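You operate a simulated robot arm through the tools that you are given. There is no shell and no other tool.

You are at the controls of a simulated robot arm. One attempt, no reset.

## Task
Lower the trolley forks, then roll the trolley to the white floor mark.
Fine: turn the black switch back to LIFT; brake it again at the mark.

The check looks at the end state, three seconds after you hand in, the way a careful person would. Anything else that was tipped, shoved, dropped, spilled or broken makes it a failure.

## Robot
A 6-joint arm with a two-finger gripper, fixed in place. Base frame: the origin is on the floor under the middle of its stand, x ahead of it, y to its left, z up. Units: mm, rad, N and s.
It reaches about 1572 mm from its shoulder. Its first joint turns from -2.897 to 2.897 rad. Payload 2.45 kg.
The TCP is the grasp point between the finger pads, 20 mm short of the fingertips. In the tool frame z runs along the fingers and y along their closing line. The gripper opens to 140 mm; its body begins 168 mm behind the TCP.
Orientation is that of the tool frame in the base frame, as a unit quaternion [x, y, z, w]. With the fingers straight down and closing along the base's y, the tool's x points along the base's -x, its y along +y and its z along -z.

## Interface
- The arm moves only by the tool drive_tool. Its argument "steps" is a list that holds one entry, the list of rows, each a list of 6 numbers: the shift along the base's x, y, z in mm, then the turn, a rotation vector about the base's x, y, z in rad. In form: [[[x, y, z, ax, ay, az], ...]]. A call has 1 to 20 rows; each row shifts and turns the commanded pose from where the row before left it. "hand" is the opening, from 0 (shut) to 1 (fully open), set as the call begins (left out, the last holds). A row lasts 0.2 s, in which the tool goes at most 50 mm and 0.15 rad; a call with a longer step from one row to the next is refused whole, and so is a gripper value outside its range. Where a pose cannot be reached the arm comes as near as it can. A force on the tool above 90 N (or 10 N above the force at the start of the call, whichever is more), or a blocked arm, ends the call early, and 0.2 s more pass. The fingers move at their own pace (about 45 mm/s each) and stop on an object; they squeeze with about 39 N. The grip force told is the motor's: it shows also when the fingers shut on nothing. Time passes only in rows, and 0.2 s behind the last, so rows that do not move let the fingers close. The reply holds the time, the measured pose of the TCP, the force on the tool along the base axes, the opening and the grip force, in the units named above and with some noise, with the torque about the TCP (base axes, N m) and any sound that the robot's microphone picked up.
- Cameras (640 x 400 px; columns grow to the right, rows downward): "scene" is fixed at [398.5, 498.3, 1082]; the picture's right is [-0.35, -0.94, 0.00], its down [-0.34, 0.12, -0.93] and it looks along [0.88, -0.32, -0.36] (base axes); focal length 214 px, centre (320, 200). "wrist" rides on the gripper at [78, 11, -209] in the tool frame; the picture's right is [-0.14, 0.99, 0.00], its down [-0.92, -0.13, -0.37] and it looks along [-0.37, -0.05, 0.93] (tool axes); focal length 280 px, centre (320, 200). There is no depth. A picture from a camera that has moved, and an enlarged one, comes with that camera's place and axes in the base frame and with its lens.
- get_image(camera): a new picture of that camera. No time passes.
- close_up(camera, box): a new picture of the part [left, top, right, bottom] of that camera's present view, enlarged. No time passes.
- close_job(): hands the job in; it is judged then, once.

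Nothing tells you positions but the pictures and the camera data. Unless the task says otherwise, let go and move clear before handing in.

The tools are called by a JSON object that holds its "fn" and its "kwargs". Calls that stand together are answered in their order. drive_tool: Moves the arm, as the interface text tells. Its arguments: {"type":"object","properties":{"steps":{"type":"array"},"hand":{"type":"number"}},"required":["steps"]} The other tools are called the same way: get_image (camera) takes a picture; close_up (camera, box) takes an enlarged picture of a part of a camera's view; close_job () hands the job in.

At the start:

```text
time_s: 0.0
position: [636.8, 380.0, 1071.7]
tool_rot: [0.0, 1.0, 0.0, 0.0]
wrist_force: [0.0, 0.4, 0.3]
moment: [-0.02, 0.04, 0.03]
width: 140.0
gripper_force: 0.0
```

scene: 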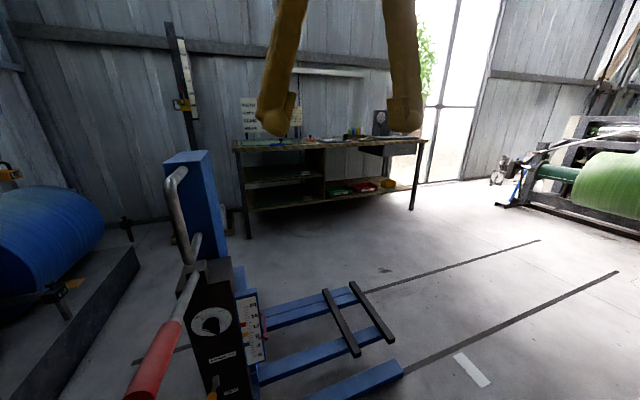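
wrist: 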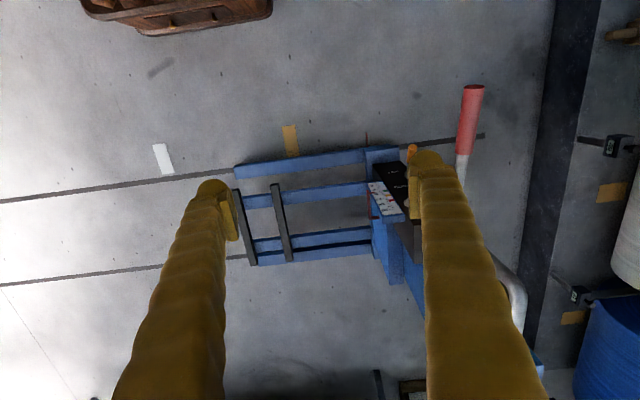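

I see a blue lift trolley on rails with a red-gripped lever, a dial, a black box with a scale, and a white floor mark further along the rail. I'll look closer before moving.

{"fn": "close_up", "kwargs": {"camera": "scene", "box": [120, 140, 280, 400]}}

{"fn": "close_up", "kwargs": {"camera": "scene", "box": [180, 280, 300, 400]}}

{"fn": "close_up", "kwargs": {"camera": "wrist", "box": [220, 80, 540, 280]}}

{"fn": "close_up", "kwargs": {"camera": "scene", "box": [230, 80, 330, 140]}}

{"fn": "close_up", "kwargs": {"camera": "wrist", "box": [340, 130, 440, 230]}}

```text
1.54 times, centred on (200, 270) of scene
camera zoom: at [398.5, 498.3, 1082.0], right [-0.35, -0.94, 0.0], down [-0.34, 0.12, -0.93], along [0.88, -0.32, -0.36], focal length 330 px, centre (505, 92)
```

zoom: 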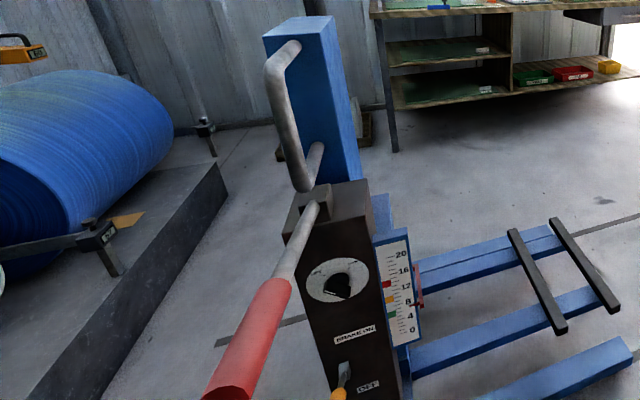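

```text
3.33 times, centred on (240, 340) of scene
camera zoom: at [398.5, 498.3, 1082.0], right [-0.35, -0.94, 0.0], down [-0.34, 0.12, -0.93], along [0.88, -0.32, -0.36], focal length 715 px, centre (587, -267)
```

zoom: 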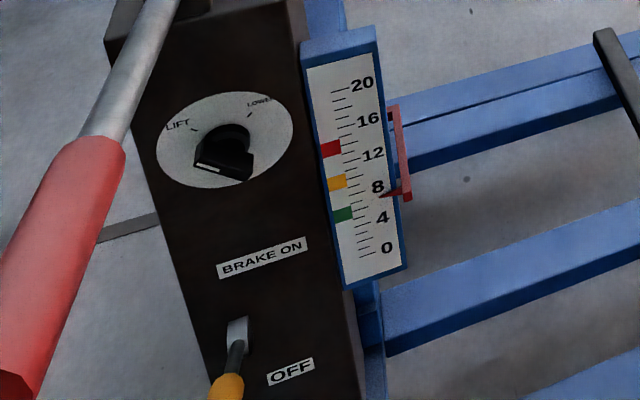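

```text
2.00 times, centred on (380, 180) of wrist
camera zoom: at [560.4, 391.7, 1280.2], right [0.14, 0.99, 0.0], down [0.92, -0.13, 0.37], along [0.37, -0.05, -0.93], focal length 561 px, centre (200, 240)
```

zoom: 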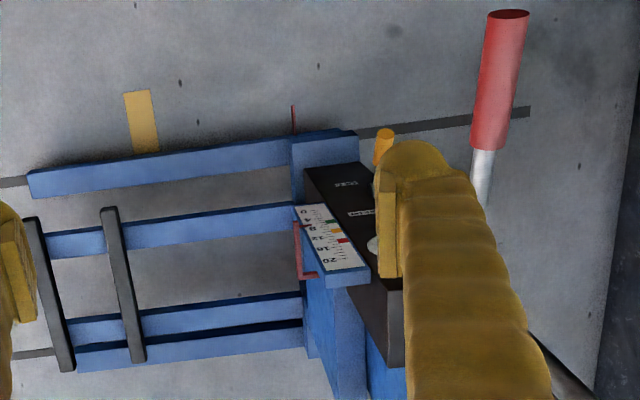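

```text
6.40 times, centred on (280, 110) of scene
camera zoom: at [398.5, 498.3, 1082.0], right [-0.35, -0.94, 0.0], down [-0.34, 0.12, -0.93], along [0.88, -0.32, -0.36], focal length 1373 px, centre (576, 776)
```

zoom: 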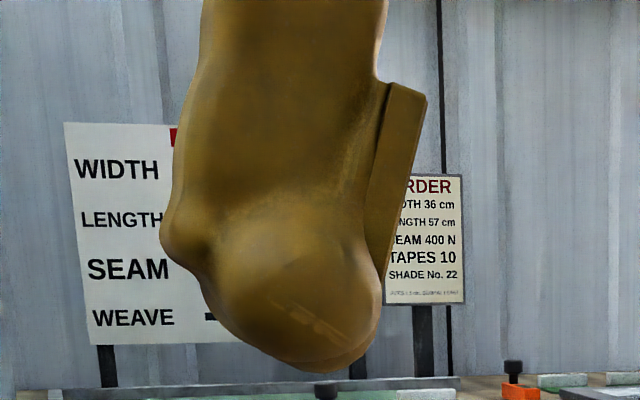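

```text
4.00 times, centred on (390, 180) of wrist
camera zoom: at [560.4, 391.7, 1280.2], right [0.14, 0.99, 0.0], down [0.92, -0.13, 0.37], along [0.37, -0.05, -0.93], focal length 1122 px, centre (40, 280)
```

zoom: 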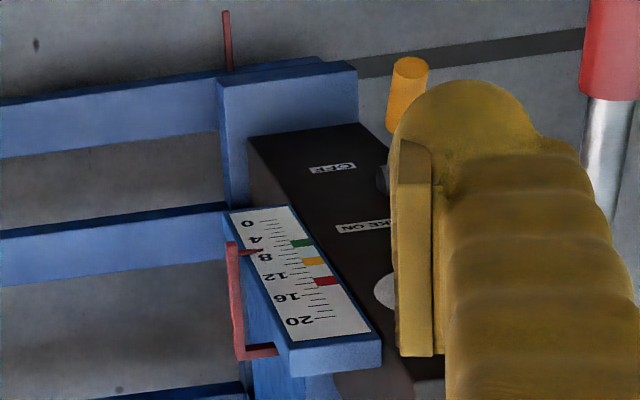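

The console's control face looks toward the robot at about x=887, with the dial near z≈570, the brake lever below it and the red pump lever above. I'll back the arm off and tilt the tool so the wrist camera faces that panel.

{"fn": "drive_tool", "kwargs": {"steps": [[[-15, 5, -10, 0, -0.131, 0], [-15, 5, -10, 0, -0.131, 0], [-15, 5, -10, 0, -0.131, 0], [-15, 5, -10, 0, -0.131, 0], [-15, 5, -10, 0, -0.131, 0], [-15, 5, -10, 0, -0.131, 0]]]}}

```text
time_s: 1.4
position: [546.4, 408.6, 1013.2]
tool_rot: [0.002, 0.923, 0.002, 0.386]
wrist_force: [-0.2, 0.0, -0.4]
moment: [-0.01, 0.02, -0.01]
width: 139.4
gripper_force: 0.0
```

{"fn": "get_image", "kwargs": {"camera": "wrist"}}

{"fn": "get_image", "kwargs": {"camera": "scene"}}

```text
taken
camera wrist: at [345.2, 421.1, 1104.9], right [0.1, 0.99, 0.1], down [0.39, -0.13, 0.91], along [0.92, -0.05, -0.39], focal length 280 px, centre (320, 200)
```

wrist: 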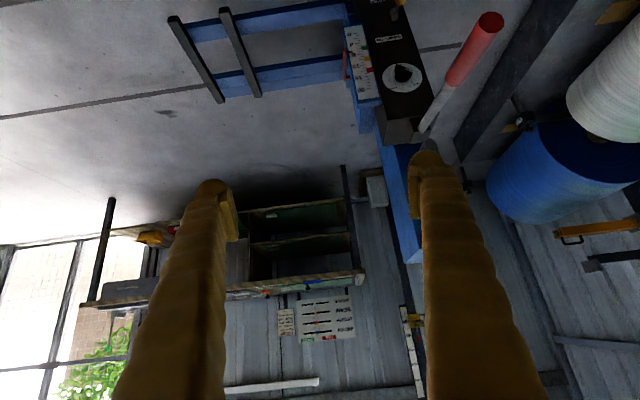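

```text
taken
```

scene: 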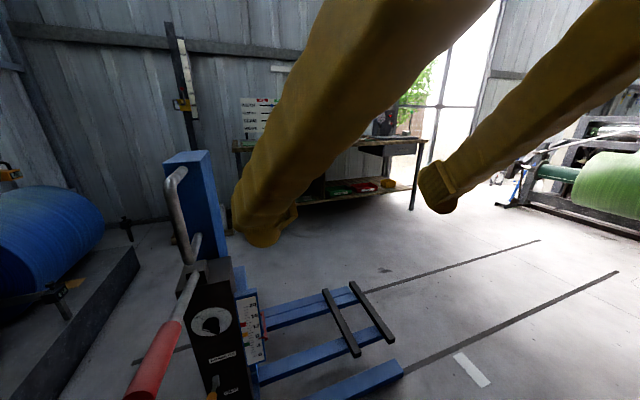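

The view is upside down but usable. I'll continue to level the tool and come down to panel height, staying well back from the red lever.

{"fn": "drive_tool", "kwargs": {"steps": [[[-5, 10, -30, 0, -0.131, 0], [-5, 10, -30, 0, -0.131, 0], [-5, 10, -30, 0, -0.131, 0], [-5, 10, -30, 0, -0.131, 0], [-5, 10, -30, 0, -0.131, 0], [-5, 10, -30, 0, -0.131, 0], [0, 10, -30, 0, 0, 0], [0, 10, -30, 0, 0, 0]]]}}

```text
time_s: 3.2
position: [546.0, 583.5, 884.7]
tool_rot: [-0.002, 0.708, -0.006, 0.706]
wrist_force: [0.3, 0.5, 0.2]
moment: [-0.01, 0.02, -0.04]
width: 140.1
gripper_force: 0.0
out of reach, approached as far as the arm can: row 4, 5, 6, 7, 8
```

The arm stopped short of that pose, so it's too folded there. I'll look from here before choosing the next move.

{"fn": "get_image", "kwargs": {"camera": "wrist"}}

{"fn": "get_image", "kwargs": {"camera": "scene"}}

```text
taken
camera wrist: at [338.9, 596.0, 806.2], right [0.01, 0.99, 0.13], down [-0.37, -0.12, 0.92], along [0.93, -0.05, 0.36], focal length 280 px, centre (320, 200)
```

wrist: 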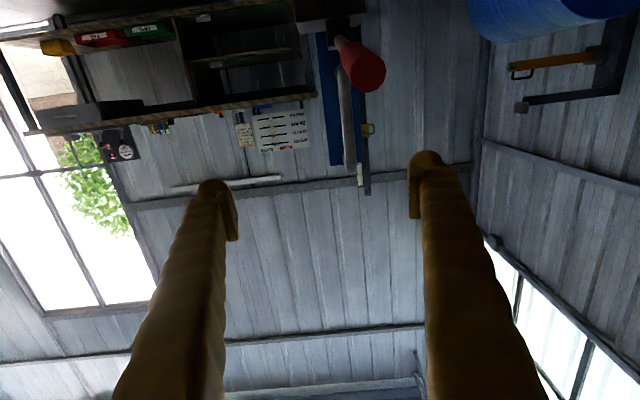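

```text
taken
```

scene: 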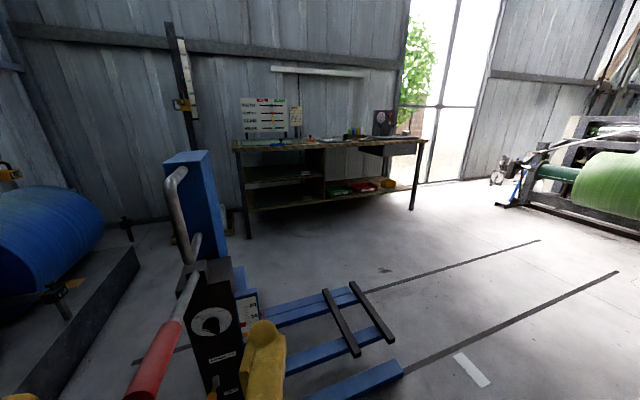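

{"fn": "drive_tool", "kwargs": {"steps": [[[20, -20, 10, 0, 0, 0], [20, -20, 10, 0, 0, 0]]]}}

```text
time_s: 3.8
position: [586.8, 547.5, 909.3]
tool_rot: [-0.003, 0.707, -0.003, 0.707]
wrist_force: [-0.5, -0.3, 1.3]
moment: [-0.03, 0.01, 0.04]
width: 140.1
gripper_force: 0.2
out of reach, approached as far as the arm can: row 1
```

{"fn": "drive_tool", "kwargs": {"steps": [[[5, -10, 0, 0.15, 0, 0], [5, -10, 0, 0.15, 0, 0], [5, -10, 0, 0.15, 0, 0], [5, -10, 0, 0.15, 0, 0], [0, -10, 0, 0.15, 0, 0], [0, -10, 0, 0.15, 0, 0], [0, -10, 0, 0.15, 0, 0], [0, -10, 0, 0.15, 0, 0], [0, 0, 0, 0.15, 0, 0], [0, 0, 0, 0.15, 0, 0]]]}}

```text
time_s: 6.0
position: [652.3, 665.5, 1178.9]
tool_rot: [0.302, 0.715, 0.213, 0.593]
wrist_force: [0.7, 0.0, 0.6]
moment: [0.01, 0.04, 0.04]
width: 139.9
gripper_force: 0.0
out of reach, approached as far as the arm can: row 1, 2, 3, 4, 5, 6, 7, 8, 9, 10
```

The arm drifted as it hit its limits, so I'll take it to a more open spot, further from the base and away from the trolley, before turning the tool over.

{"fn": "drive_tool", "kwargs": {"steps": [[[5, -40, -10, 0, 0, 0], [5, -40, -10, 0, 0, 0], [5, -40, -10, 0, 0, 0], [5, -40, -10, 0, 0, 0], [5, -40, -10, 0, 0, 0], [5, -40, -10, 0, 0, 0], [5, -40, -10, 0, 0, 0], [5, -40, -10, 0, 0, 0]]]}}

{"fn": "get_image", "kwargs": {"camera": "wrist"}}

{"fn": "get_image", "kwargs": {"camera": "scene"}}

```text
time_s: 7.8
position: [699.5, 388.4, 1246.4]
tool_rot: [0.302, 0.721, 0.204, 0.59]
wrist_force: [0.5, 0.1, -1.0]
moment: [0.04, -0.01, 0.0]
width: 139.7
gripper_force: 0.0
out of reach, approached as far as the arm can: row 1, 2, 3, 4, 5, 6, 7, 8
```

```text
taken
camera wrist: at [490.5, 464.4, 1241.7], right [0.21, 0.64, 0.74], down [-0.27, -0.69, 0.67], along [0.94, -0.34, 0.03], focal length 280 px, centre (320, 200)
```

wrist: 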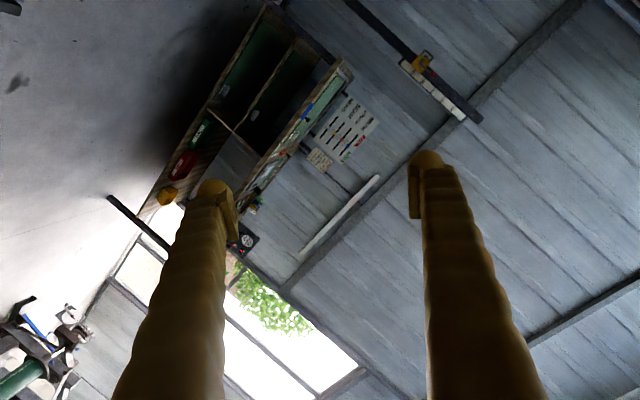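

```text
taken
```

scene: 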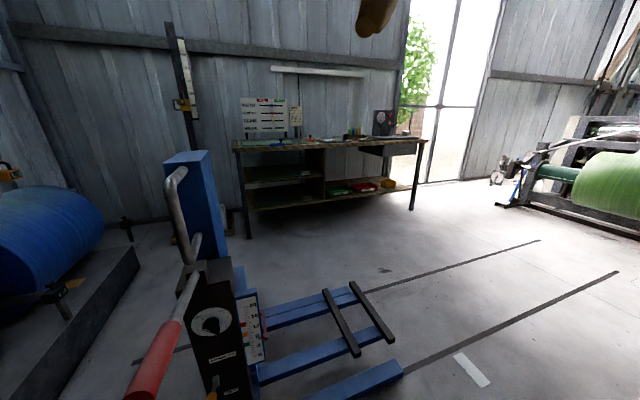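

{"fn": "drive_tool", "kwargs": {"steps": [[[0, 0, 0, -0.15, 0, 0], [0, 0, 0, -0.15, 0, 0], [0, 0, 0, -0.15, 0, 0], [0, 0, 0, -0.15, 0, 0], [0, 0, 0, -0.15, 0, 0], [0, 0, 0, -0.15, 0, 0], [0, 0, 0, -0.15, 0, 0], [0, 0, 0, -0.15, 0, 0]]]}}

```text
time_s: 9.6
position: [699.0, 391.9, 1249.8]
tool_rot: [-0.087, 0.71, -0.228, 0.66]
wrist_force: [0.2, 0.2, 0.0]
moment: [0.0, -0.01, -0.03]
width: 140.0
gripper_force: 0.1
```

{"fn": "drive_tool", "kwargs": {"steps": [[[0, 0, -10, -0.15, 0, 0], [0, 0, -10, -0.15, 0, 0], [0, 0, -10, -0.15, 0, 0], [0, 0, -10, -0.15, 0, 0], [0, 0, -10, -0.15, 0, 0], [0, 0, -10, -0.15, 0, 0], [0, 0, -10, -0.15, 0, 0], [0, 0, -10, -0.15, 0, 0], [0, 0, -10, -0.15, 0, 0], [0, 0, -10, -0.15, 0, 0]]]}}

```text
time_s: 11.8
position: [699.8, 389.3, 1149.6]
tool_rot: [0.513, -0.364, 0.651, -0.424]
wrist_force: [0.7, -0.2, -0.7]
moment: [-0.03, -0.01, 0.0]
width: 140.0
gripper_force: 0.1
```

{"fn": "drive_tool", "kwargs": {"steps": [[[0, 0, -20, -0.1316, 0.023, -0.01], [0, 0, -20, -0.1316, 0.023, -0.01], [0, 0, -20, -0.1316, 0.023, -0.01], [0, 0, -20, -0.1316, 0.023, -0.01], [0, 0, -20, -0.1316, 0.023, -0.01], [0, 0, -20, -0.1316, 0.023, -0.01], [0, 0, -20, -0.1316, 0.023, -0.01], [0, 0, -20, -0.1316, 0.023, -0.01], [0, 0, -20, -0.1316, 0.023, -0.01]]]}}

{"fn": "get_image", "kwargs": {"camera": "wrist"}}

```text
time_s: 13.8
position: [701.0, 391.4, 966.6]
tool_rot: [0.707, -0.001, 0.707, 0.001]
wrist_force: [-0.4, -0.2, 0.0]
moment: [-0.02, -0.02, -0.01]
width: 140.4
gripper_force: 0.0
```

```text
taken
camera wrist: at [493.3, 381.5, 1044.1], right [0.0, -0.99, -0.14], down [-0.37, 0.13, -0.92], along [0.93, 0.05, -0.36], focal length 280 px, centre (320, 200)
```

wrist: 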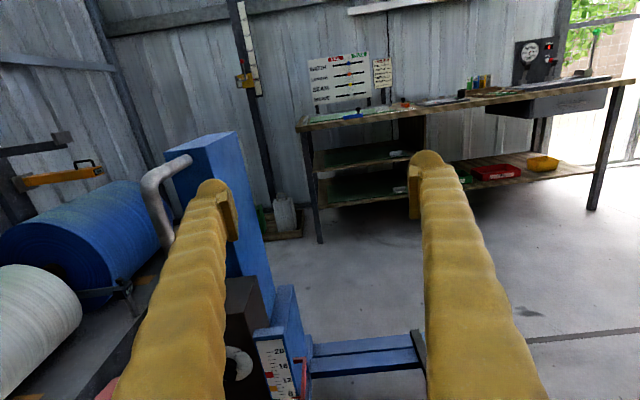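

The tool is now upright and reachable. I'll go lower beside the lever for a direct view of the panel.

{"fn": "drive_tool", "kwargs": {"steps": [[[0, 0, -40, 0, 0, 0], [0, 0, -40, 0, 0, 0], [0, 0, -40, 0, 0, 0], [0, 0, -40, 0, 0, 0], [0, 0, -40, 0, 0, 0], [0, 0, -40, 0, 0, 0], [0, 0, -40, 0, 0, 0]]]}}

{"fn": "get_image", "kwargs": {"camera": "wrist"}}

{"fn": "get_image", "kwargs": {"camera": "scene"}}

```text
time_s: 15.4
position: [699.1, 393.2, 692.4]
tool_rot: [0.707, -0.002, 0.707, 0.0]
wrist_force: [-0.3, 0.3, -0.1]
moment: [-0.01, 0.03, -0.01]
width: 140.2
gripper_force: 0.0
```

```text
taken
camera wrist: at [490.6, 383.5, 769.0], right [0.0, -0.99, -0.14], down [-0.37, 0.13, -0.92], along [0.93, 0.05, -0.36], focal length 280 px, centre (320, 200)
```

wrist: 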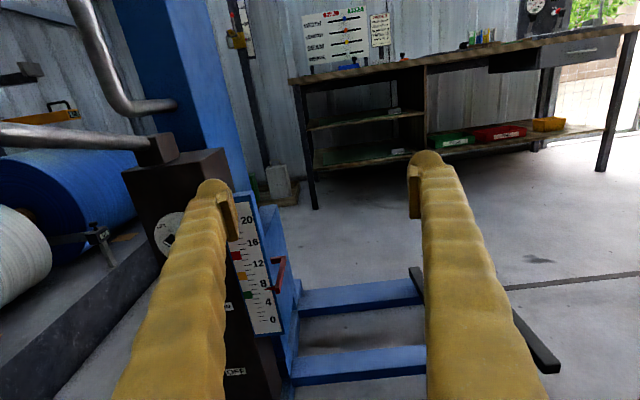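

```text
taken
```

scene: 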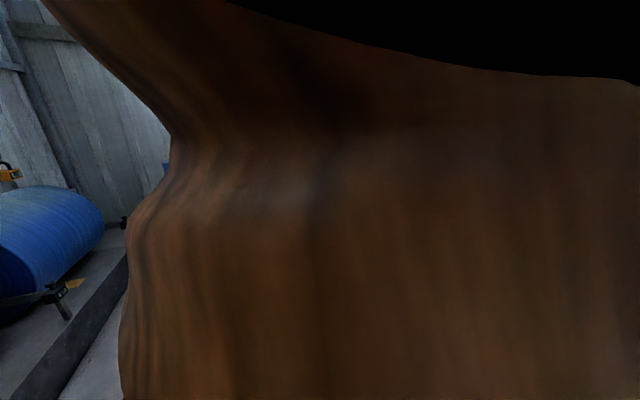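

{"fn": "drive_tool", "kwargs": {"steps": [[[-10, 10, -30, 0, 0, 0], [-10, 10, -30, 0, 0, 0], [-10, 10, -30, 0, 0, 0], [-5, 10, -20, 0, 0, 0], [0, 20, 0, 0, 0, 0], [0, 20, 0, 0, 0, 0], [0, 20, 0, 0, 0, 0]]]}}

{"fn": "get_image", "kwargs": {"camera": "wrist"}}

{"fn": "get_image", "kwargs": {"camera": "scene"}}

```text
time_s: 17.0
position: [664.3, 492.1, 578.9]
tool_rot: [0.707, -0.002, 0.707, -0.001]
wrist_force: [-0.4, -1.1, 0.1]
moment: [-0.03, 0.02, 0.01]
width: 140.0
gripper_force: 0.1
```

```text
taken
camera wrist: at [456.2, 483.1, 656.3], right [0.0, -0.99, -0.14], down [-0.37, 0.13, -0.92], along [0.93, 0.05, -0.36], focal length 280 px, centre (320, 200)
```

wrist: 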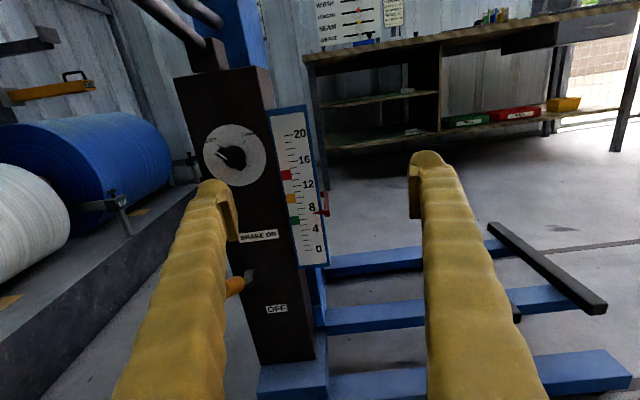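

```text
taken
```

scene: 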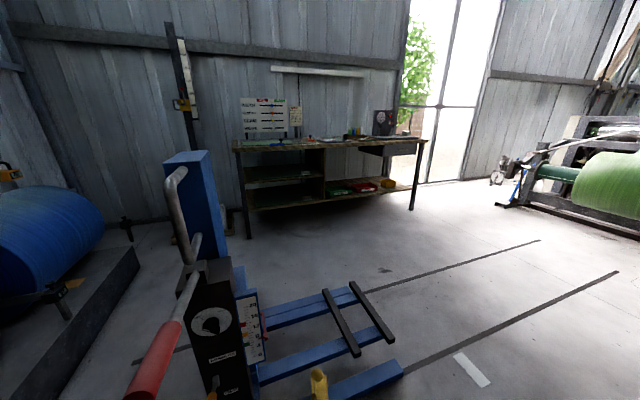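

{"fn": "close_up", "kwargs": {"camera": "wrist", "box": [180, 90, 340, 190]}}

{"fn": "close_up", "kwargs": {"camera": "wrist", "box": [210, 210, 370, 310]}}

{"fn": "drive_tool", "kwargs": {"steps": [[[0, 20, 0, 0, 0, 0], [0, 20, 0, 0, 0, 0], [0, 20, 0, 0, 0, 0], [0, 20, 0, 0, 0, 0], [0, 20, 0, 0, 0, 0], [0, 20, 0, 0, 0, 0]]]}}

{"fn": "get_image", "kwargs": {"camera": "wrist"}}

{"fn": "get_image", "kwargs": {"camera": "scene"}}

```text
4.00 times, centred on (260, 140) of wrist
camera zoom: at [456.2, 483.1, 656.3], right [0.0, -0.99, -0.14], down [-0.37, 0.13, -0.92], along [0.93, 0.05, -0.36], focal length 1122 px, centre (560, 440)
```

zoom: 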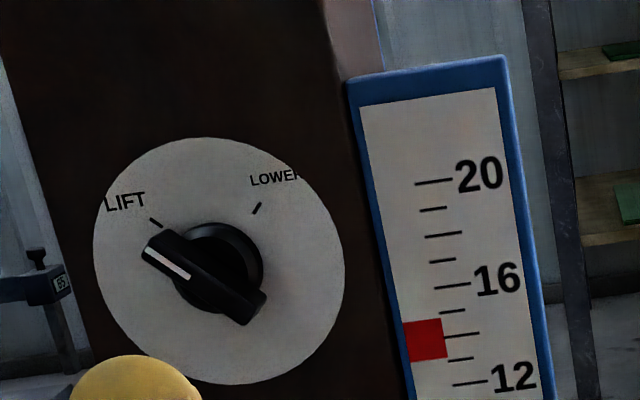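

```text
4.00 times, centred on (290, 260) of wrist
camera zoom: at [456.2, 483.1, 656.3], right [0.0, -0.99, -0.14], down [-0.37, 0.13, -0.92], along [0.93, 0.05, -0.36], focal length 1122 px, centre (440, -40)
```

zoom: 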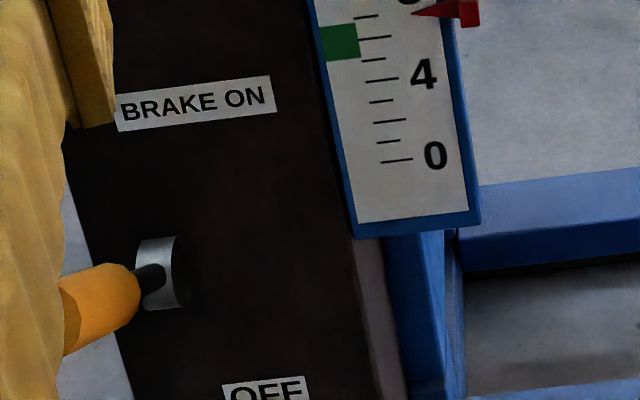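

```text
time_s: 18.4
position: [661.7, 609.4, 576.9]
tool_rot: [0.707, -0.001, 0.707, 0.0]
wrist_force: [-0.2, 0.0, 0.4]
moment: [0.03, 0.02, -0.01]
width: 140.2
gripper_force: 0.0
```

```text
taken
camera wrist: at [456.1, 600.7, 655.1], right [0.0, -0.99, -0.14], down [-0.37, 0.13, -0.92], along [0.93, 0.05, -0.36], focal length 280 px, centre (320, 200)
```

wrist: 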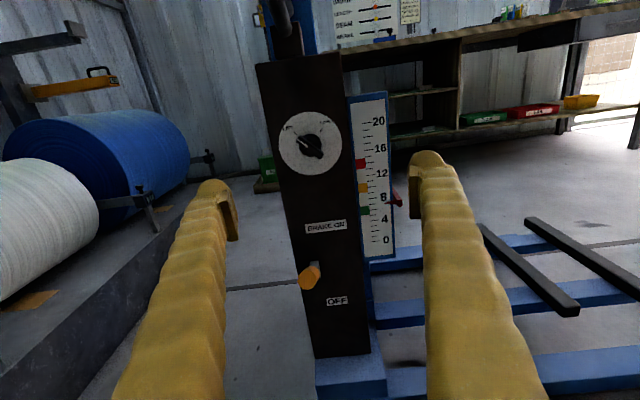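

```text
taken
```

scene: 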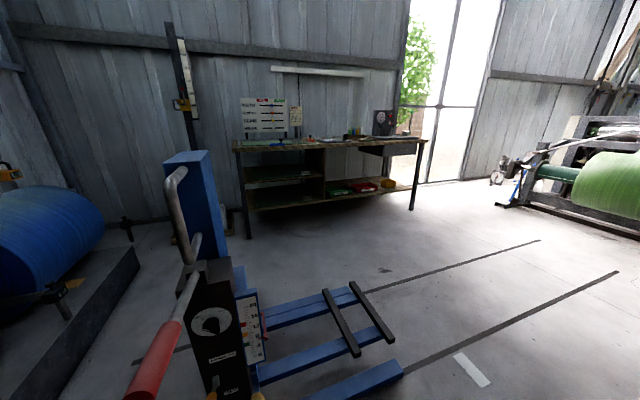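

{"fn": "close_up", "kwargs": {"camera": "wrist", "box": [240, 90, 400, 190]}}

{"fn": "close_up", "kwargs": {"camera": "wrist", "box": [240, 215, 400, 315]}}

```text
4.00 times, centred on (320, 140) of wrist
camera zoom: at [456.1, 600.7, 655.1], right [0.0, -0.99, -0.14], down [-0.37, 0.13, -0.92], along [0.93, 0.05, -0.36], focal length 1122 px, centre (320, 440)
```

zoom: 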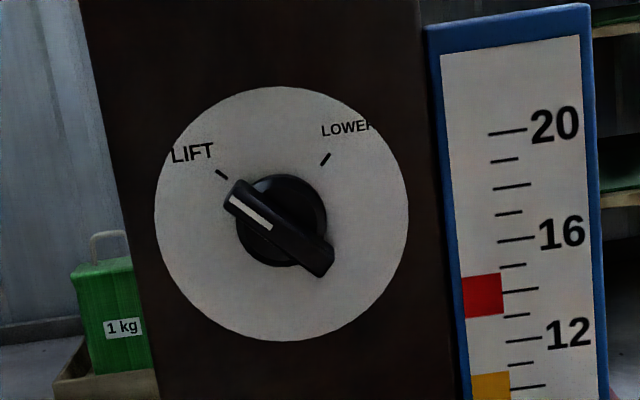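

```text
4.00 times, centred on (320, 265) of wrist
camera zoom: at [456.1, 600.7, 655.1], right [0.0, -0.99, -0.14], down [-0.37, 0.13, -0.92], along [0.93, 0.05, -0.36], focal length 1122 px, centre (320, -60)
```

zoom: 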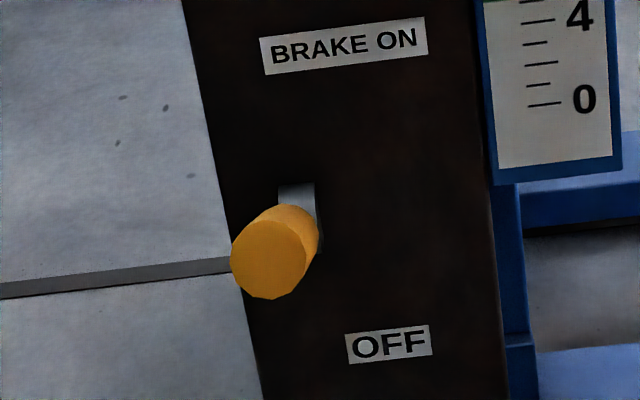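

The switch is a bar knob at about (851–881, 625, 582), pointing at LIFT, and LOWER is 90° clockwise. The brake lever is angled up (ON) with its tip near (751, 648, 436). I'll narrow the fingers and roll them to straddle the knob's bar.

{"fn": "drive_tool", "kwargs": {"steps": [[[5, 2.5, 1, -0.131, 0, 0], [5, 2.5, 1, -0.131, 0, 0], [5, 2.5, 1, -0.131, 0, 0], [5, 2.5, 1, -0.131, 0, 0], [5, 2.5, 1, -0.131, 0, 0], [5, 2.5, 0, -0.131, 0, 0], [20, 0, 0, 0, 0, 0], [20, 0, 0, 0, 0, 0], [0, 0, 0, 0, 0, 0]]], "hand": 0.43}}

{"fn": "get_image", "kwargs": {"camera": "wrist"}}

```text
time_s: 20.4
position: [734.7, 626.8, 583.5]
tool_rot: [0.653, 0.27, 0.654, 0.27]
wrist_force: [0.5, -0.1, -0.3]
moment: [-0.02, 0.0, -0.02]
width: 60.0
gripper_force: 0.0
```

```text
taken
camera wrist: at [526.9, 674.5, 645.6], right [0.0, -0.8, 0.6], down [-0.37, -0.56, -0.74], along [0.93, -0.22, -0.29], focal length 280 px, centre (320, 200)
```

wrist: 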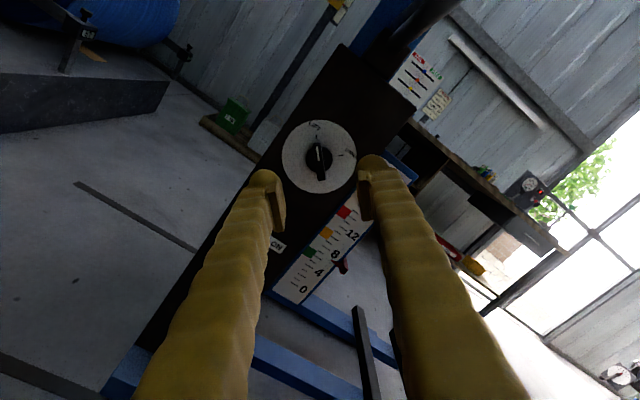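

{"fn": "close_up", "kwargs": {"camera": "wrist", "box": [240, 110, 400, 210]}}

```text
4.00 times, centred on (320, 160) of wrist
camera zoom: at [526.9, 674.5, 645.6], right [0.0, -0.8, 0.6], down [-0.37, -0.56, -0.74], along [0.93, -0.22, -0.29], focal length 1122 px, centre (320, 360)
```

zoom: 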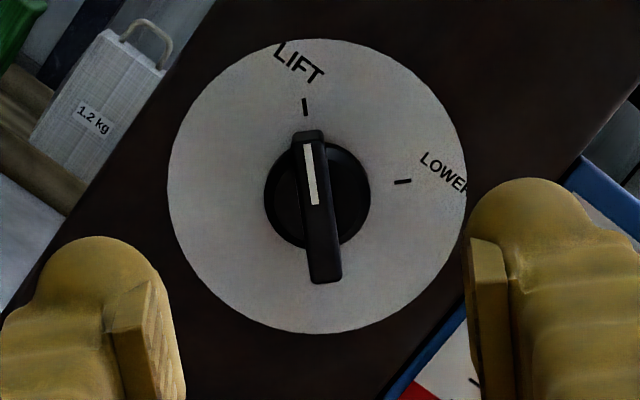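

The bar lines up between the fingers. I'll advance until the fingertips overlap it, then close.

{"fn": "drive_tool", "kwargs": {"steps": [[[25, 0, -0.5, 0, 0, 0], [25, 0, -0.5, 0, 0, 0], [25, 0, 0, 0, 0, 0], [20, 0, 0, 0, 0, 0], [10, 0, 0, 0, 0, 0], [5, 0, 0, 0, 0, 0]]]}}

{"fn": "close_up", "kwargs": {"camera": "wrist", "box": [240, 80, 400, 180]}}

```text
time_s: 21.8
position: [843.1, 627.4, 581.5]
tool_rot: [0.653, 0.27, 0.654, 0.27]
wrist_force: [-0.1, -0.4, -0.2]
moment: [0.01, 0.0, -0.02]
width: 60.1
gripper_force: 0.0
```

```text
4.00 times, centred on (320, 130) of wrist
camera zoom: at [636.2, 675.5, 643.5], right [0.0, -0.8, 0.6], down [-0.37, -0.56, -0.74], along [0.93, -0.22, -0.29], focal length 1122 px, centre (320, 480)
```

zoom: 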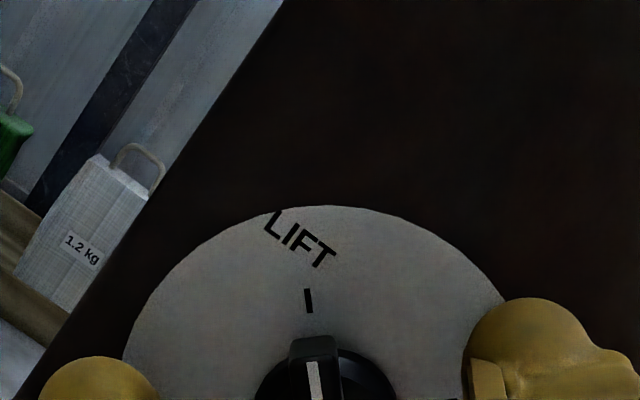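

{"fn": "close_up", "kwargs": {"camera": "wrist", "box": [240, 130, 400, 230]}}

{"fn": "drive_tool", "kwargs": {"steps": [[[2, 0, 0, 0, 0, 0], [0, 0, 0, 0, 0, 0], [0, 0, 0, 0, 0, 0], [0, 0, 0, 0, 0, 0]]], "hand": 0.0}}

{"fn": "close_up", "kwargs": {"camera": "wrist", "box": [240, 130, 400, 230]}}

```text
4.00 times, centred on (320, 180) of wrist
camera zoom: at [636.2, 675.5, 643.5], right [0.0, -0.8, 0.6], down [-0.37, -0.56, -0.74], along [0.93, -0.22, -0.29], focal length 1122 px, centre (320, 280)
```

zoom: 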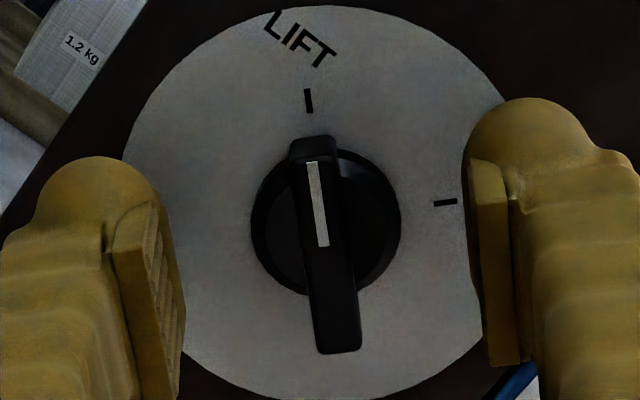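

```text
time_s: 22.8
position: [845.4, 625.5, 582.6]
tool_rot: [0.654, 0.268, 0.654, 0.271]
wrist_force: [-2.7, -7.1, 5.3]
moment: [0.0, -0.05, -0.08]
width: 9.2
gripper_force: 29.5
```

```text
4.00 times, centred on (320, 180) of wrist
camera zoom: at [637.8, 675.0, 644.1], right [0.0, -0.8, 0.6], down [-0.37, -0.56, -0.74], along [0.93, -0.22, -0.29], focal length 1122 px, centre (320, 280)
```

zoom: 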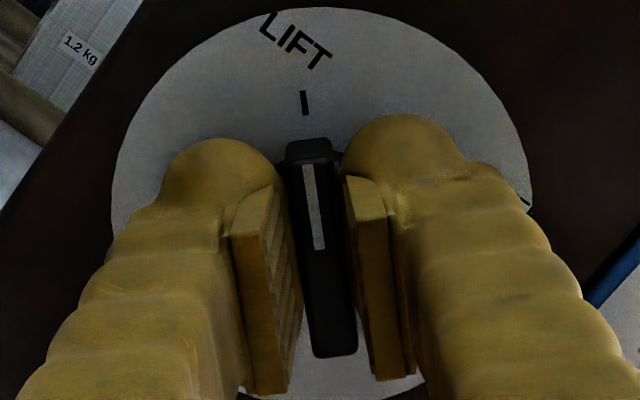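

The fingers hold the bar (9 mm wide). I'll turn it 90° clockwise toward LOWER.

{"fn": "drive_tool", "kwargs": {"steps": [[[0, -0.5, 0.5, 0.1, 0, 0], [0, 0, 0, 0.1, 0, 0], [0, 0, 0, 0.1, 0, 0], [0, 0, 0, 0.1, 0, 0], [0, 0, 0, 0.1, 0, 0], [0, 0, 0, 0.1, 0, 0], [0, 0, 0, 0.1, 0, 0], [0, 0, 0, 0.1, 0, 0], [0, 0, 0, 0.1, 0, 0], [0, 0, 0, 0.1, 0, 0], [0, 0, 0, 0.1, 0, 0], [0, 0, 0, 0.1, 0, 0], [0, 0, 0, 0.1, 0, 0], [0, 0, 0, 0.1, 0, 0], [0, 0, 0, 0.1, 0, 0], [0, 0, 0, 0.07, 0, 0], [0, 0, 0, 0, 0, 0]]]}}

{"fn": "get_image", "kwargs": {"camera": "wrist"}}

{"fn": "close_up", "kwargs": {"camera": "wrist", "box": [240, 100, 400, 200]}}

{"fn": "get_image", "kwargs": {"camera": "scene"}}

```text
time_s: 26.4
position: [847.0, 623.9, 581.1]
tool_rot: [0.654, -0.273, 0.653, -0.268]
wrist_force: [8.6, -61.5, -29.5]
moment: [-0.14, 0.33, -0.5]
width: 9.3
gripper_force: 37.2
```

```text
taken
camera wrist: at [639.2, 562.6, 628.8], right [-0.01, -0.6, -0.8], down [-0.37, 0.74, -0.56], along [0.93, 0.29, -0.22], focal length 280 px, centre (320, 200)
```

wrist: 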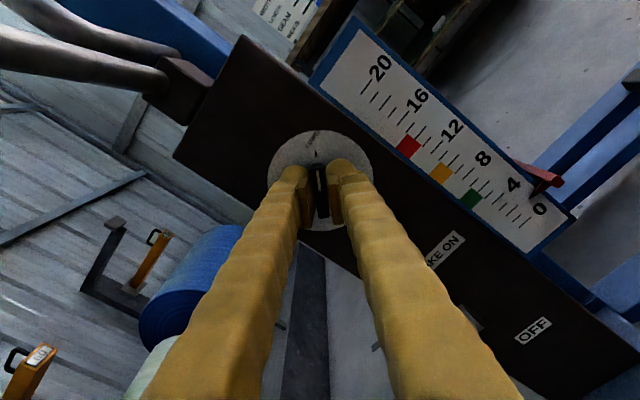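

```text
4.00 times, centred on (320, 150) of wrist
camera zoom: at [639.2, 562.6, 628.8], right [-0.01, -0.6, -0.8], down [-0.37, 0.74, -0.56], along [0.93, 0.29, -0.22], focal length 1122 px, centre (320, 400)
```

zoom: 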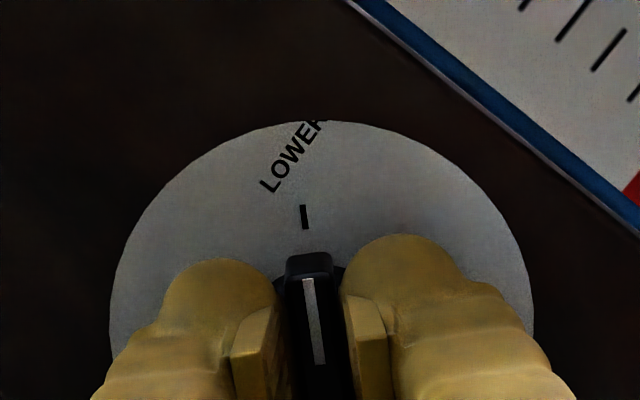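

```text
taken
```

scene: 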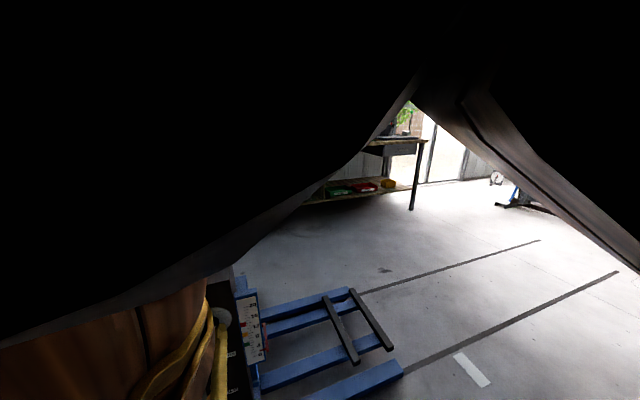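

The knob now points at LOWER and the fork pointer is dropping. I'll ease the side load, wait, and read the scale again.

{"fn": "drive_tool", "kwargs": {"steps": [[[0, -1, -0.7, 0, 0, 0], [0, -1, -0.7, 0, 0, 0], [0, 0, 0, 0, 0, 0], [0, 0, 0, 0, 0, 0], [0, 0, 0, 0, 0, 0], [0, 0, 0, 0, 0, 0], [0, 0, 0, 0, 0, 0], [0, 0, 0, 0, 0, 0], [0, 0, 0, 0, 0, 0], [0, 0, 0, 0, 0, 0]]]}}

{"fn": "close_up", "kwargs": {"camera": "wrist", "box": [440, 100, 600, 260]}}

{"fn": "close_up", "kwargs": {"camera": "wrist", "box": [240, 100, 400, 200]}}

{"fn": "close_up", "kwargs": {"camera": "scene", "box": [200, 270, 440, 400]}}

```text
time_s: 28.6
position: [847.3, 623.1, 580.9]
tool_rot: [0.653, -0.272, 0.653, -0.27]
wrist_force: [-8.0, -16.3, -17.9]
moment: [-0.04, 0.19, -0.17]
width: 9.1
gripper_force: 36.6
```

```text
2.50 times, centred on (520, 180) of wrist
camera zoom: at [639.3, 561.7, 627.9], right [0.0, -0.6, -0.8], down [-0.37, 0.74, -0.56], along [0.93, 0.29, -0.22], focal length 701 px, centre (-180, 250)
```

zoom: 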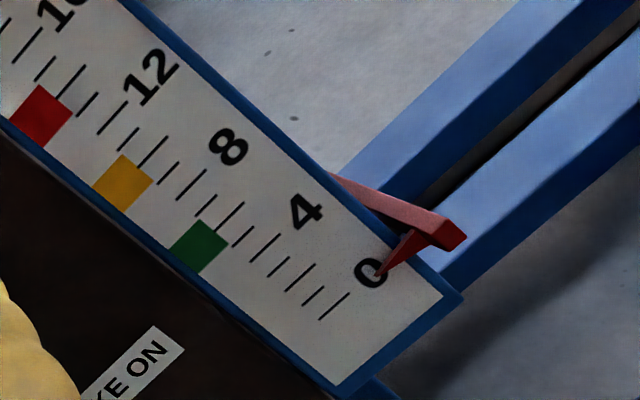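

```text
4.00 times, centred on (320, 150) of wrist
camera zoom: at [639.3, 561.7, 627.9], right [0.0, -0.6, -0.8], down [-0.37, 0.74, -0.56], along [0.93, 0.29, -0.22], focal length 1122 px, centre (320, 400)
```

zoom: 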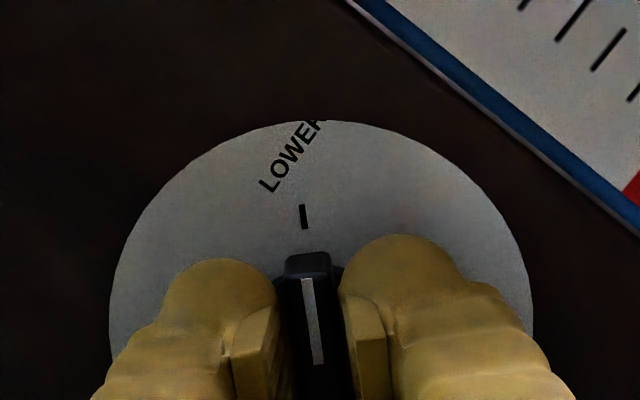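

```text
2.67 times, centred on (320, 335) of scene
camera zoom: at [398.5, 498.3, 1082.0], right [-0.35, -0.94, 0.0], down [-0.34, 0.12, -0.93], along [0.88, -0.32, -0.36], focal length 572 px, centre (320, -160)
```

zoom: 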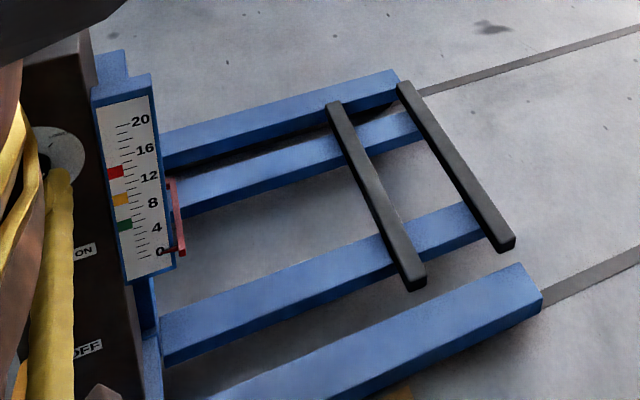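

The pointer sits at 0. I'll wait a bit more to confirm it's settled, then centre on the knob axis and turn it back to LIFT.

{"fn": "drive_tool", "kwargs": {"steps": [[[0, -0.8, -0.8, 0, 0, 0], [0, 0, 0, 0, 0, 0], [0, 0, 0, 0, 0, 0], [0, 0, 0, 0, 0, 0], [0, 0, 0, 0, 0, 0]]]}}

{"fn": "close_up", "kwargs": {"camera": "wrist", "box": [440, 100, 600, 260]}}

```text
time_s: 29.8
position: [847.2, 623.5, 580.5]
tool_rot: [0.653, -0.271, 0.653, -0.271]
wrist_force: [-4.8, 15.9, -17.0]
moment: [-0.06, 0.26, 0.25]
width: 9.3
gripper_force: 36.5
```

```text
2.50 times, centred on (520, 180) of wrist
camera zoom: at [639.3, 561.4, 627.8], right [0.0, -0.6, -0.8], down [-0.37, 0.74, -0.56], along [0.93, 0.29, -0.22], focal length 701 px, centre (-180, 250)
```

zoom: 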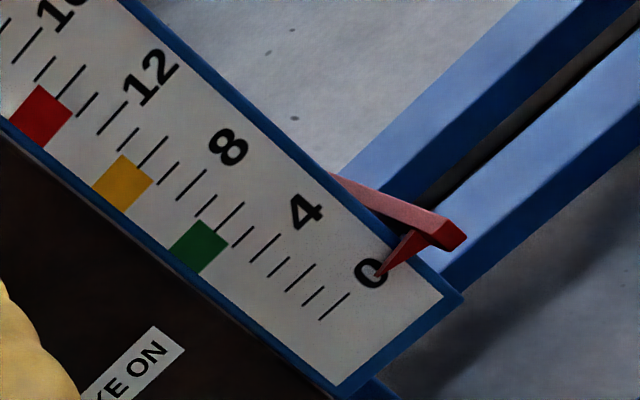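

{"fn": "drive_tool", "kwargs": {"steps": [[[0, -0.5, 0.5, -0.1, 0, 0], [0, 0, 0, -0.1, 0, 0], [0, 0, 0, -0.1, 0, 0], [0, 0, 0, -0.1, 0, 0], [0, 0, 0, -0.1, 0, 0], [0, 0, 0, -0.1, 0, 0], [0, 0, 0, -0.1, 0, 0], [0, 0, 0, -0.1, 0, 0], [0, 0, 0, -0.1, 0, 0], [0, 0, 0, -0.1, 0, 0], [0, 0, 0, -0.1, 0, 0], [0, 0, 0, -0.1, 0, 0], [0, 0, 0, -0.1, 0, 0], [0, 0, 0, -0.1, 0, 0], [0, 0, 0, -0.1, 0, 0], [0, 0, 0, -0.07, 0, 0], [0, 0, 0, 0, 0, 0]]]}}

{"fn": "close_up", "kwargs": {"camera": "wrist", "box": [240, 100, 400, 200]}}

```text
time_s: 33.4
position: [845.7, 621.0, 578.3]
tool_rot: [0.654, 0.272, 0.653, 0.269]
wrist_force: [12.2, 62.4, -41.5]
moment: [0.01, 0.09, 0.82]
width: 9.8
gripper_force: 37.4
```

```text
4.00 times, centred on (320, 150) of wrist
camera zoom: at [638.1, 670.6, 641.4], right [0.0, -0.8, 0.6], down [-0.37, -0.56, -0.74], along [0.93, -0.22, -0.29], focal length 1122 px, centre (320, 400)
```

zoom: 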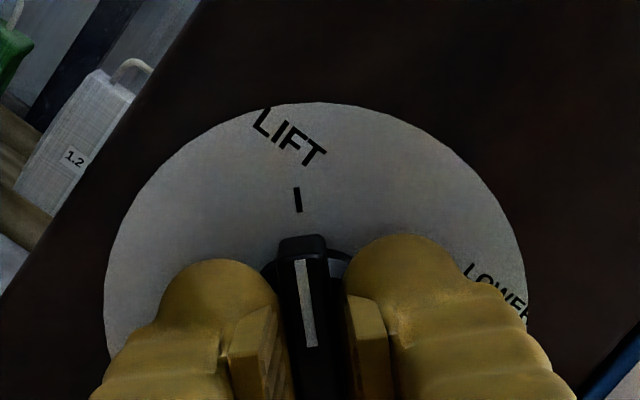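

The knob is back at LIFT. I'll relieve the side load, open, and back straight off.

{"fn": "drive_tool", "kwargs": {"steps": [[[0, 1, -1, 0, 0, 0], [0, 1, -1, 0, 0, 0], [0, 0, 0, 0, 0, 0]]]}}

{"fn": "drive_tool", "kwargs": {"steps": [[[0, 0, 0, 0, 0, 0], [0, 0, 0, 0, 0, 0], [0, 0, 0, 0, 0, 0], [-15, 0, 0, 0, 0, 0], [-25, 0, 0, 0, 0, 0], [-40, 0, 0, 0, 0, 0], [-40, 0, 0, 0, 0, 0], [-40, 0, 0, 0, 0, 0], [-20, 0, 0, 0, 0, 0]]], "hand": 0.45}}

{"fn": "get_image", "kwargs": {"camera": "wrist"}}

{"fn": "close_up", "kwargs": {"camera": "wrist", "box": [260, 120, 420, 220]}}

```text
time_s: 34.2
position: [846.5, 622.4, 578.3]
tool_rot: [0.654, 0.27, 0.653, 0.271]
wrist_force: [-27.9, 15.5, -10.9]
moment: [-0.06, 0.11, 0.21]
width: 9.1
gripper_force: 36.9
```

```text
time_s: 36.2
position: [665.5, 623.5, 578.6]
tool_rot: [0.654, 0.268, 0.654, 0.27]
wrist_force: [0.4, 0.1, -0.3]
moment: [0.02, -0.01, 0.03]
width: 62.9
gripper_force: 0.1
```

```text
taken
camera wrist: at [458.4, 672.1, 642.0], right [0.0, -0.8, 0.6], down [-0.37, -0.56, -0.74], along [0.93, -0.22, -0.29], focal length 280 px, centre (320, 200)
```

wrist: 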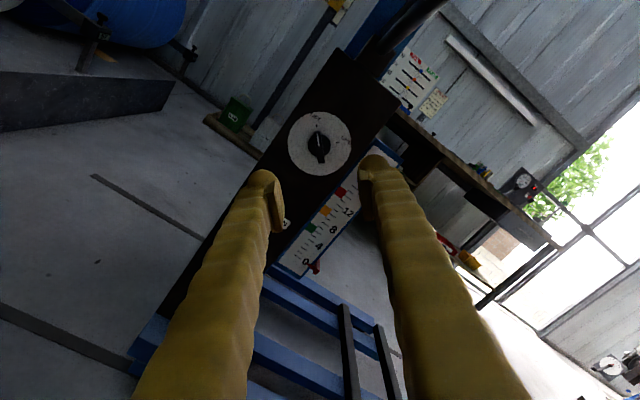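

```text
4.00 times, centred on (340, 170) of wrist
camera zoom: at [458.4, 672.1, 642.0], right [0.0, -0.8, 0.6], down [-0.37, -0.56, -0.74], along [0.93, -0.22, -0.29], focal length 1122 px, centre (240, 320)
```

zoom: 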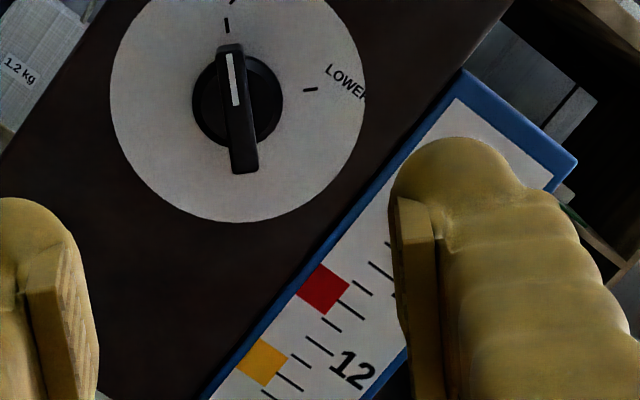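

Switch is at LIFT and forks are at 0. Next is the brake: I'll close the fingers, level the tool, and come in above the orange brake knob (tip near 751, 648, 436).

{"fn": "drive_tool", "kwargs": {"steps": [[[0, 4, -13, 0.131, 0, 0], [0, 4, -13, 0.131, 0, 0], [0, 4, -13, 0.131, 0, 0], [0, 4, -13, 0.131, 0, 0], [0, 4, -13, 0.131, 0, 0], [0, 4, -13, 0.131, 0, 0], [0, 0, 0, 0, 0, 0]]], "hand": 0.0}}

{"fn": "get_image", "kwargs": {"camera": "wrist"}}

{"fn": "get_image", "kwargs": {"camera": "scene"}}

```text
time_s: 37.8
position: [666.3, 649.1, 499.5]
tool_rot: [0.707, -0.002, 0.708, -0.002]
wrist_force: [-0.4, 0.1, 0.2]
moment: [0.01, 0.02, 0.0]
width: 0.0
gripper_force: 30.1
```

```text
taken
camera wrist: at [458.9, 639.7, 577.2], right [0.0, -0.99, -0.14], down [-0.37, 0.13, -0.92], along [0.93, 0.05, -0.36], focal length 280 px, centre (320, 200)
```

wrist: 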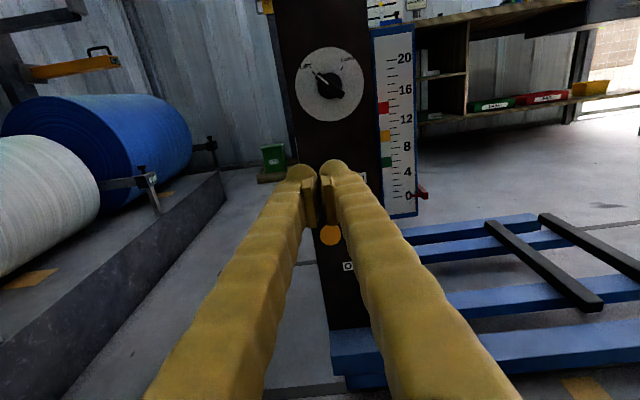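

```text
taken
```

scene: 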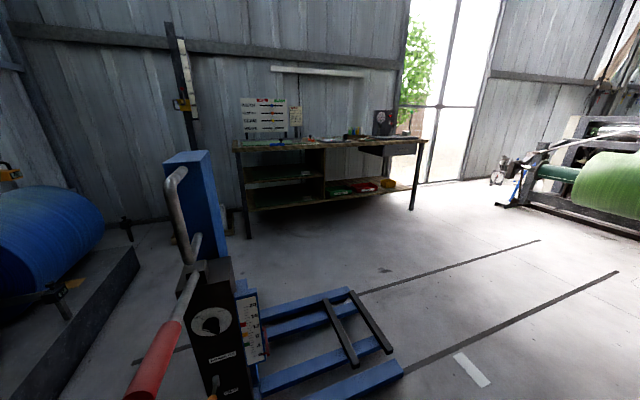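

{"fn": "close_up", "kwargs": {"camera": "wrist", "box": [280, 190, 400, 290]}}

{"fn": "close_up", "kwargs": {"camera": "scene", "box": [180, 280, 300, 400]}}

```text
4.00 times, centred on (340, 240) of wrist
camera zoom: at [458.9, 639.7, 577.2], right [0.0, -0.99, -0.14], down [-0.37, 0.13, -0.92], along [0.93, 0.05, -0.36], focal length 1122 px, centre (240, 40)
```

zoom: 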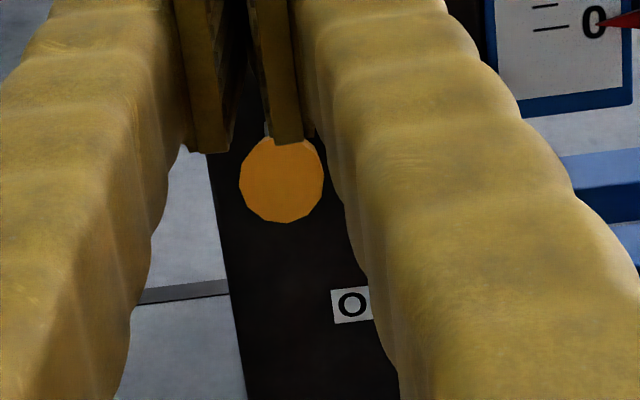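

```text
3.33 times, centred on (240, 340) of scene
camera zoom: at [398.5, 498.3, 1082.0], right [-0.35, -0.94, 0.0], down [-0.34, 0.12, -0.93], along [0.88, -0.32, -0.36], focal length 715 px, centre (587, -267)
```

zoom: 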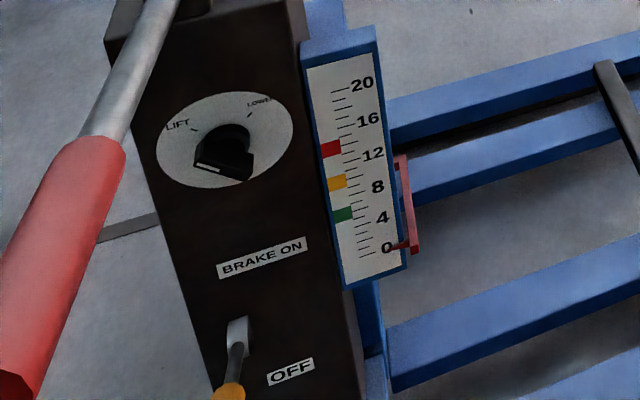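

The brake knob seems slightly lower than in my earlier view. I'll check whether it is creeping by waiting a moment and comparing.

{"fn": "drive_tool", "kwargs": {"steps": [[[0, 0, 0, 0, 0, 0], [0, 0, 0, 0, 0, 0], [0, 0, 0, 0, 0, 0], [0, 0, 0, 0, 0, 0], [0, 0, 0, 0, 0, 0], [0, 0, 0, 0, 0, 0], [0, 0, 0, 0, 0, 0], [0, 0, 0, 0, 0, 0], [0, 0, 0, 0, 0, 0], [0, 0, 0, 0, 0, 0]]]}}

{"fn": "close_up", "kwargs": {"camera": "wrist", "box": [280, 190, 400, 290]}}

{"fn": "close_up", "kwargs": {"camera": "scene", "box": [180, 280, 300, 400]}}

```text
time_s: 40.0
position: [667.5, 648.8, 500.5]
tool_rot: [0.707, -0.001, 0.707, 0.0]
wrist_force: [-0.4, -0.1, -0.7]
moment: [0.02, -0.01, 0.02]
width: 0.0
gripper_force: 29.5
```

```text
4.00 times, centred on (340, 240) of wrist
camera zoom: at [459.0, 639.7, 577.2], right [0.0, -0.99, -0.14], down [-0.37, 0.13, -0.92], along [0.93, 0.05, -0.36], focal length 1122 px, centre (240, 40)
```

zoom: 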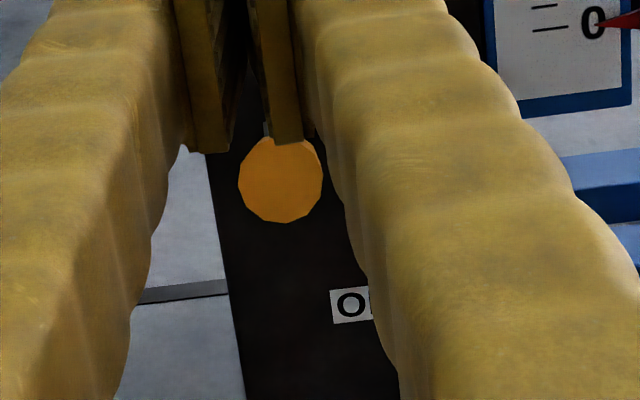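

```text
3.33 times, centred on (240, 340) of scene
camera zoom: at [398.5, 498.3, 1082.0], right [-0.35, -0.94, 0.0], down [-0.34, 0.12, -0.93], along [0.88, -0.32, -0.36], focal length 715 px, centre (587, -267)
```

zoom: 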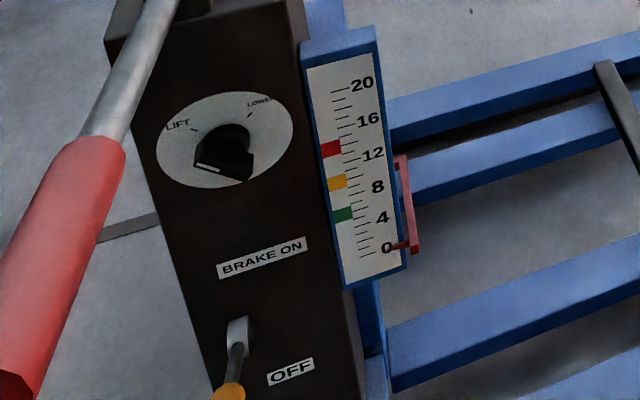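

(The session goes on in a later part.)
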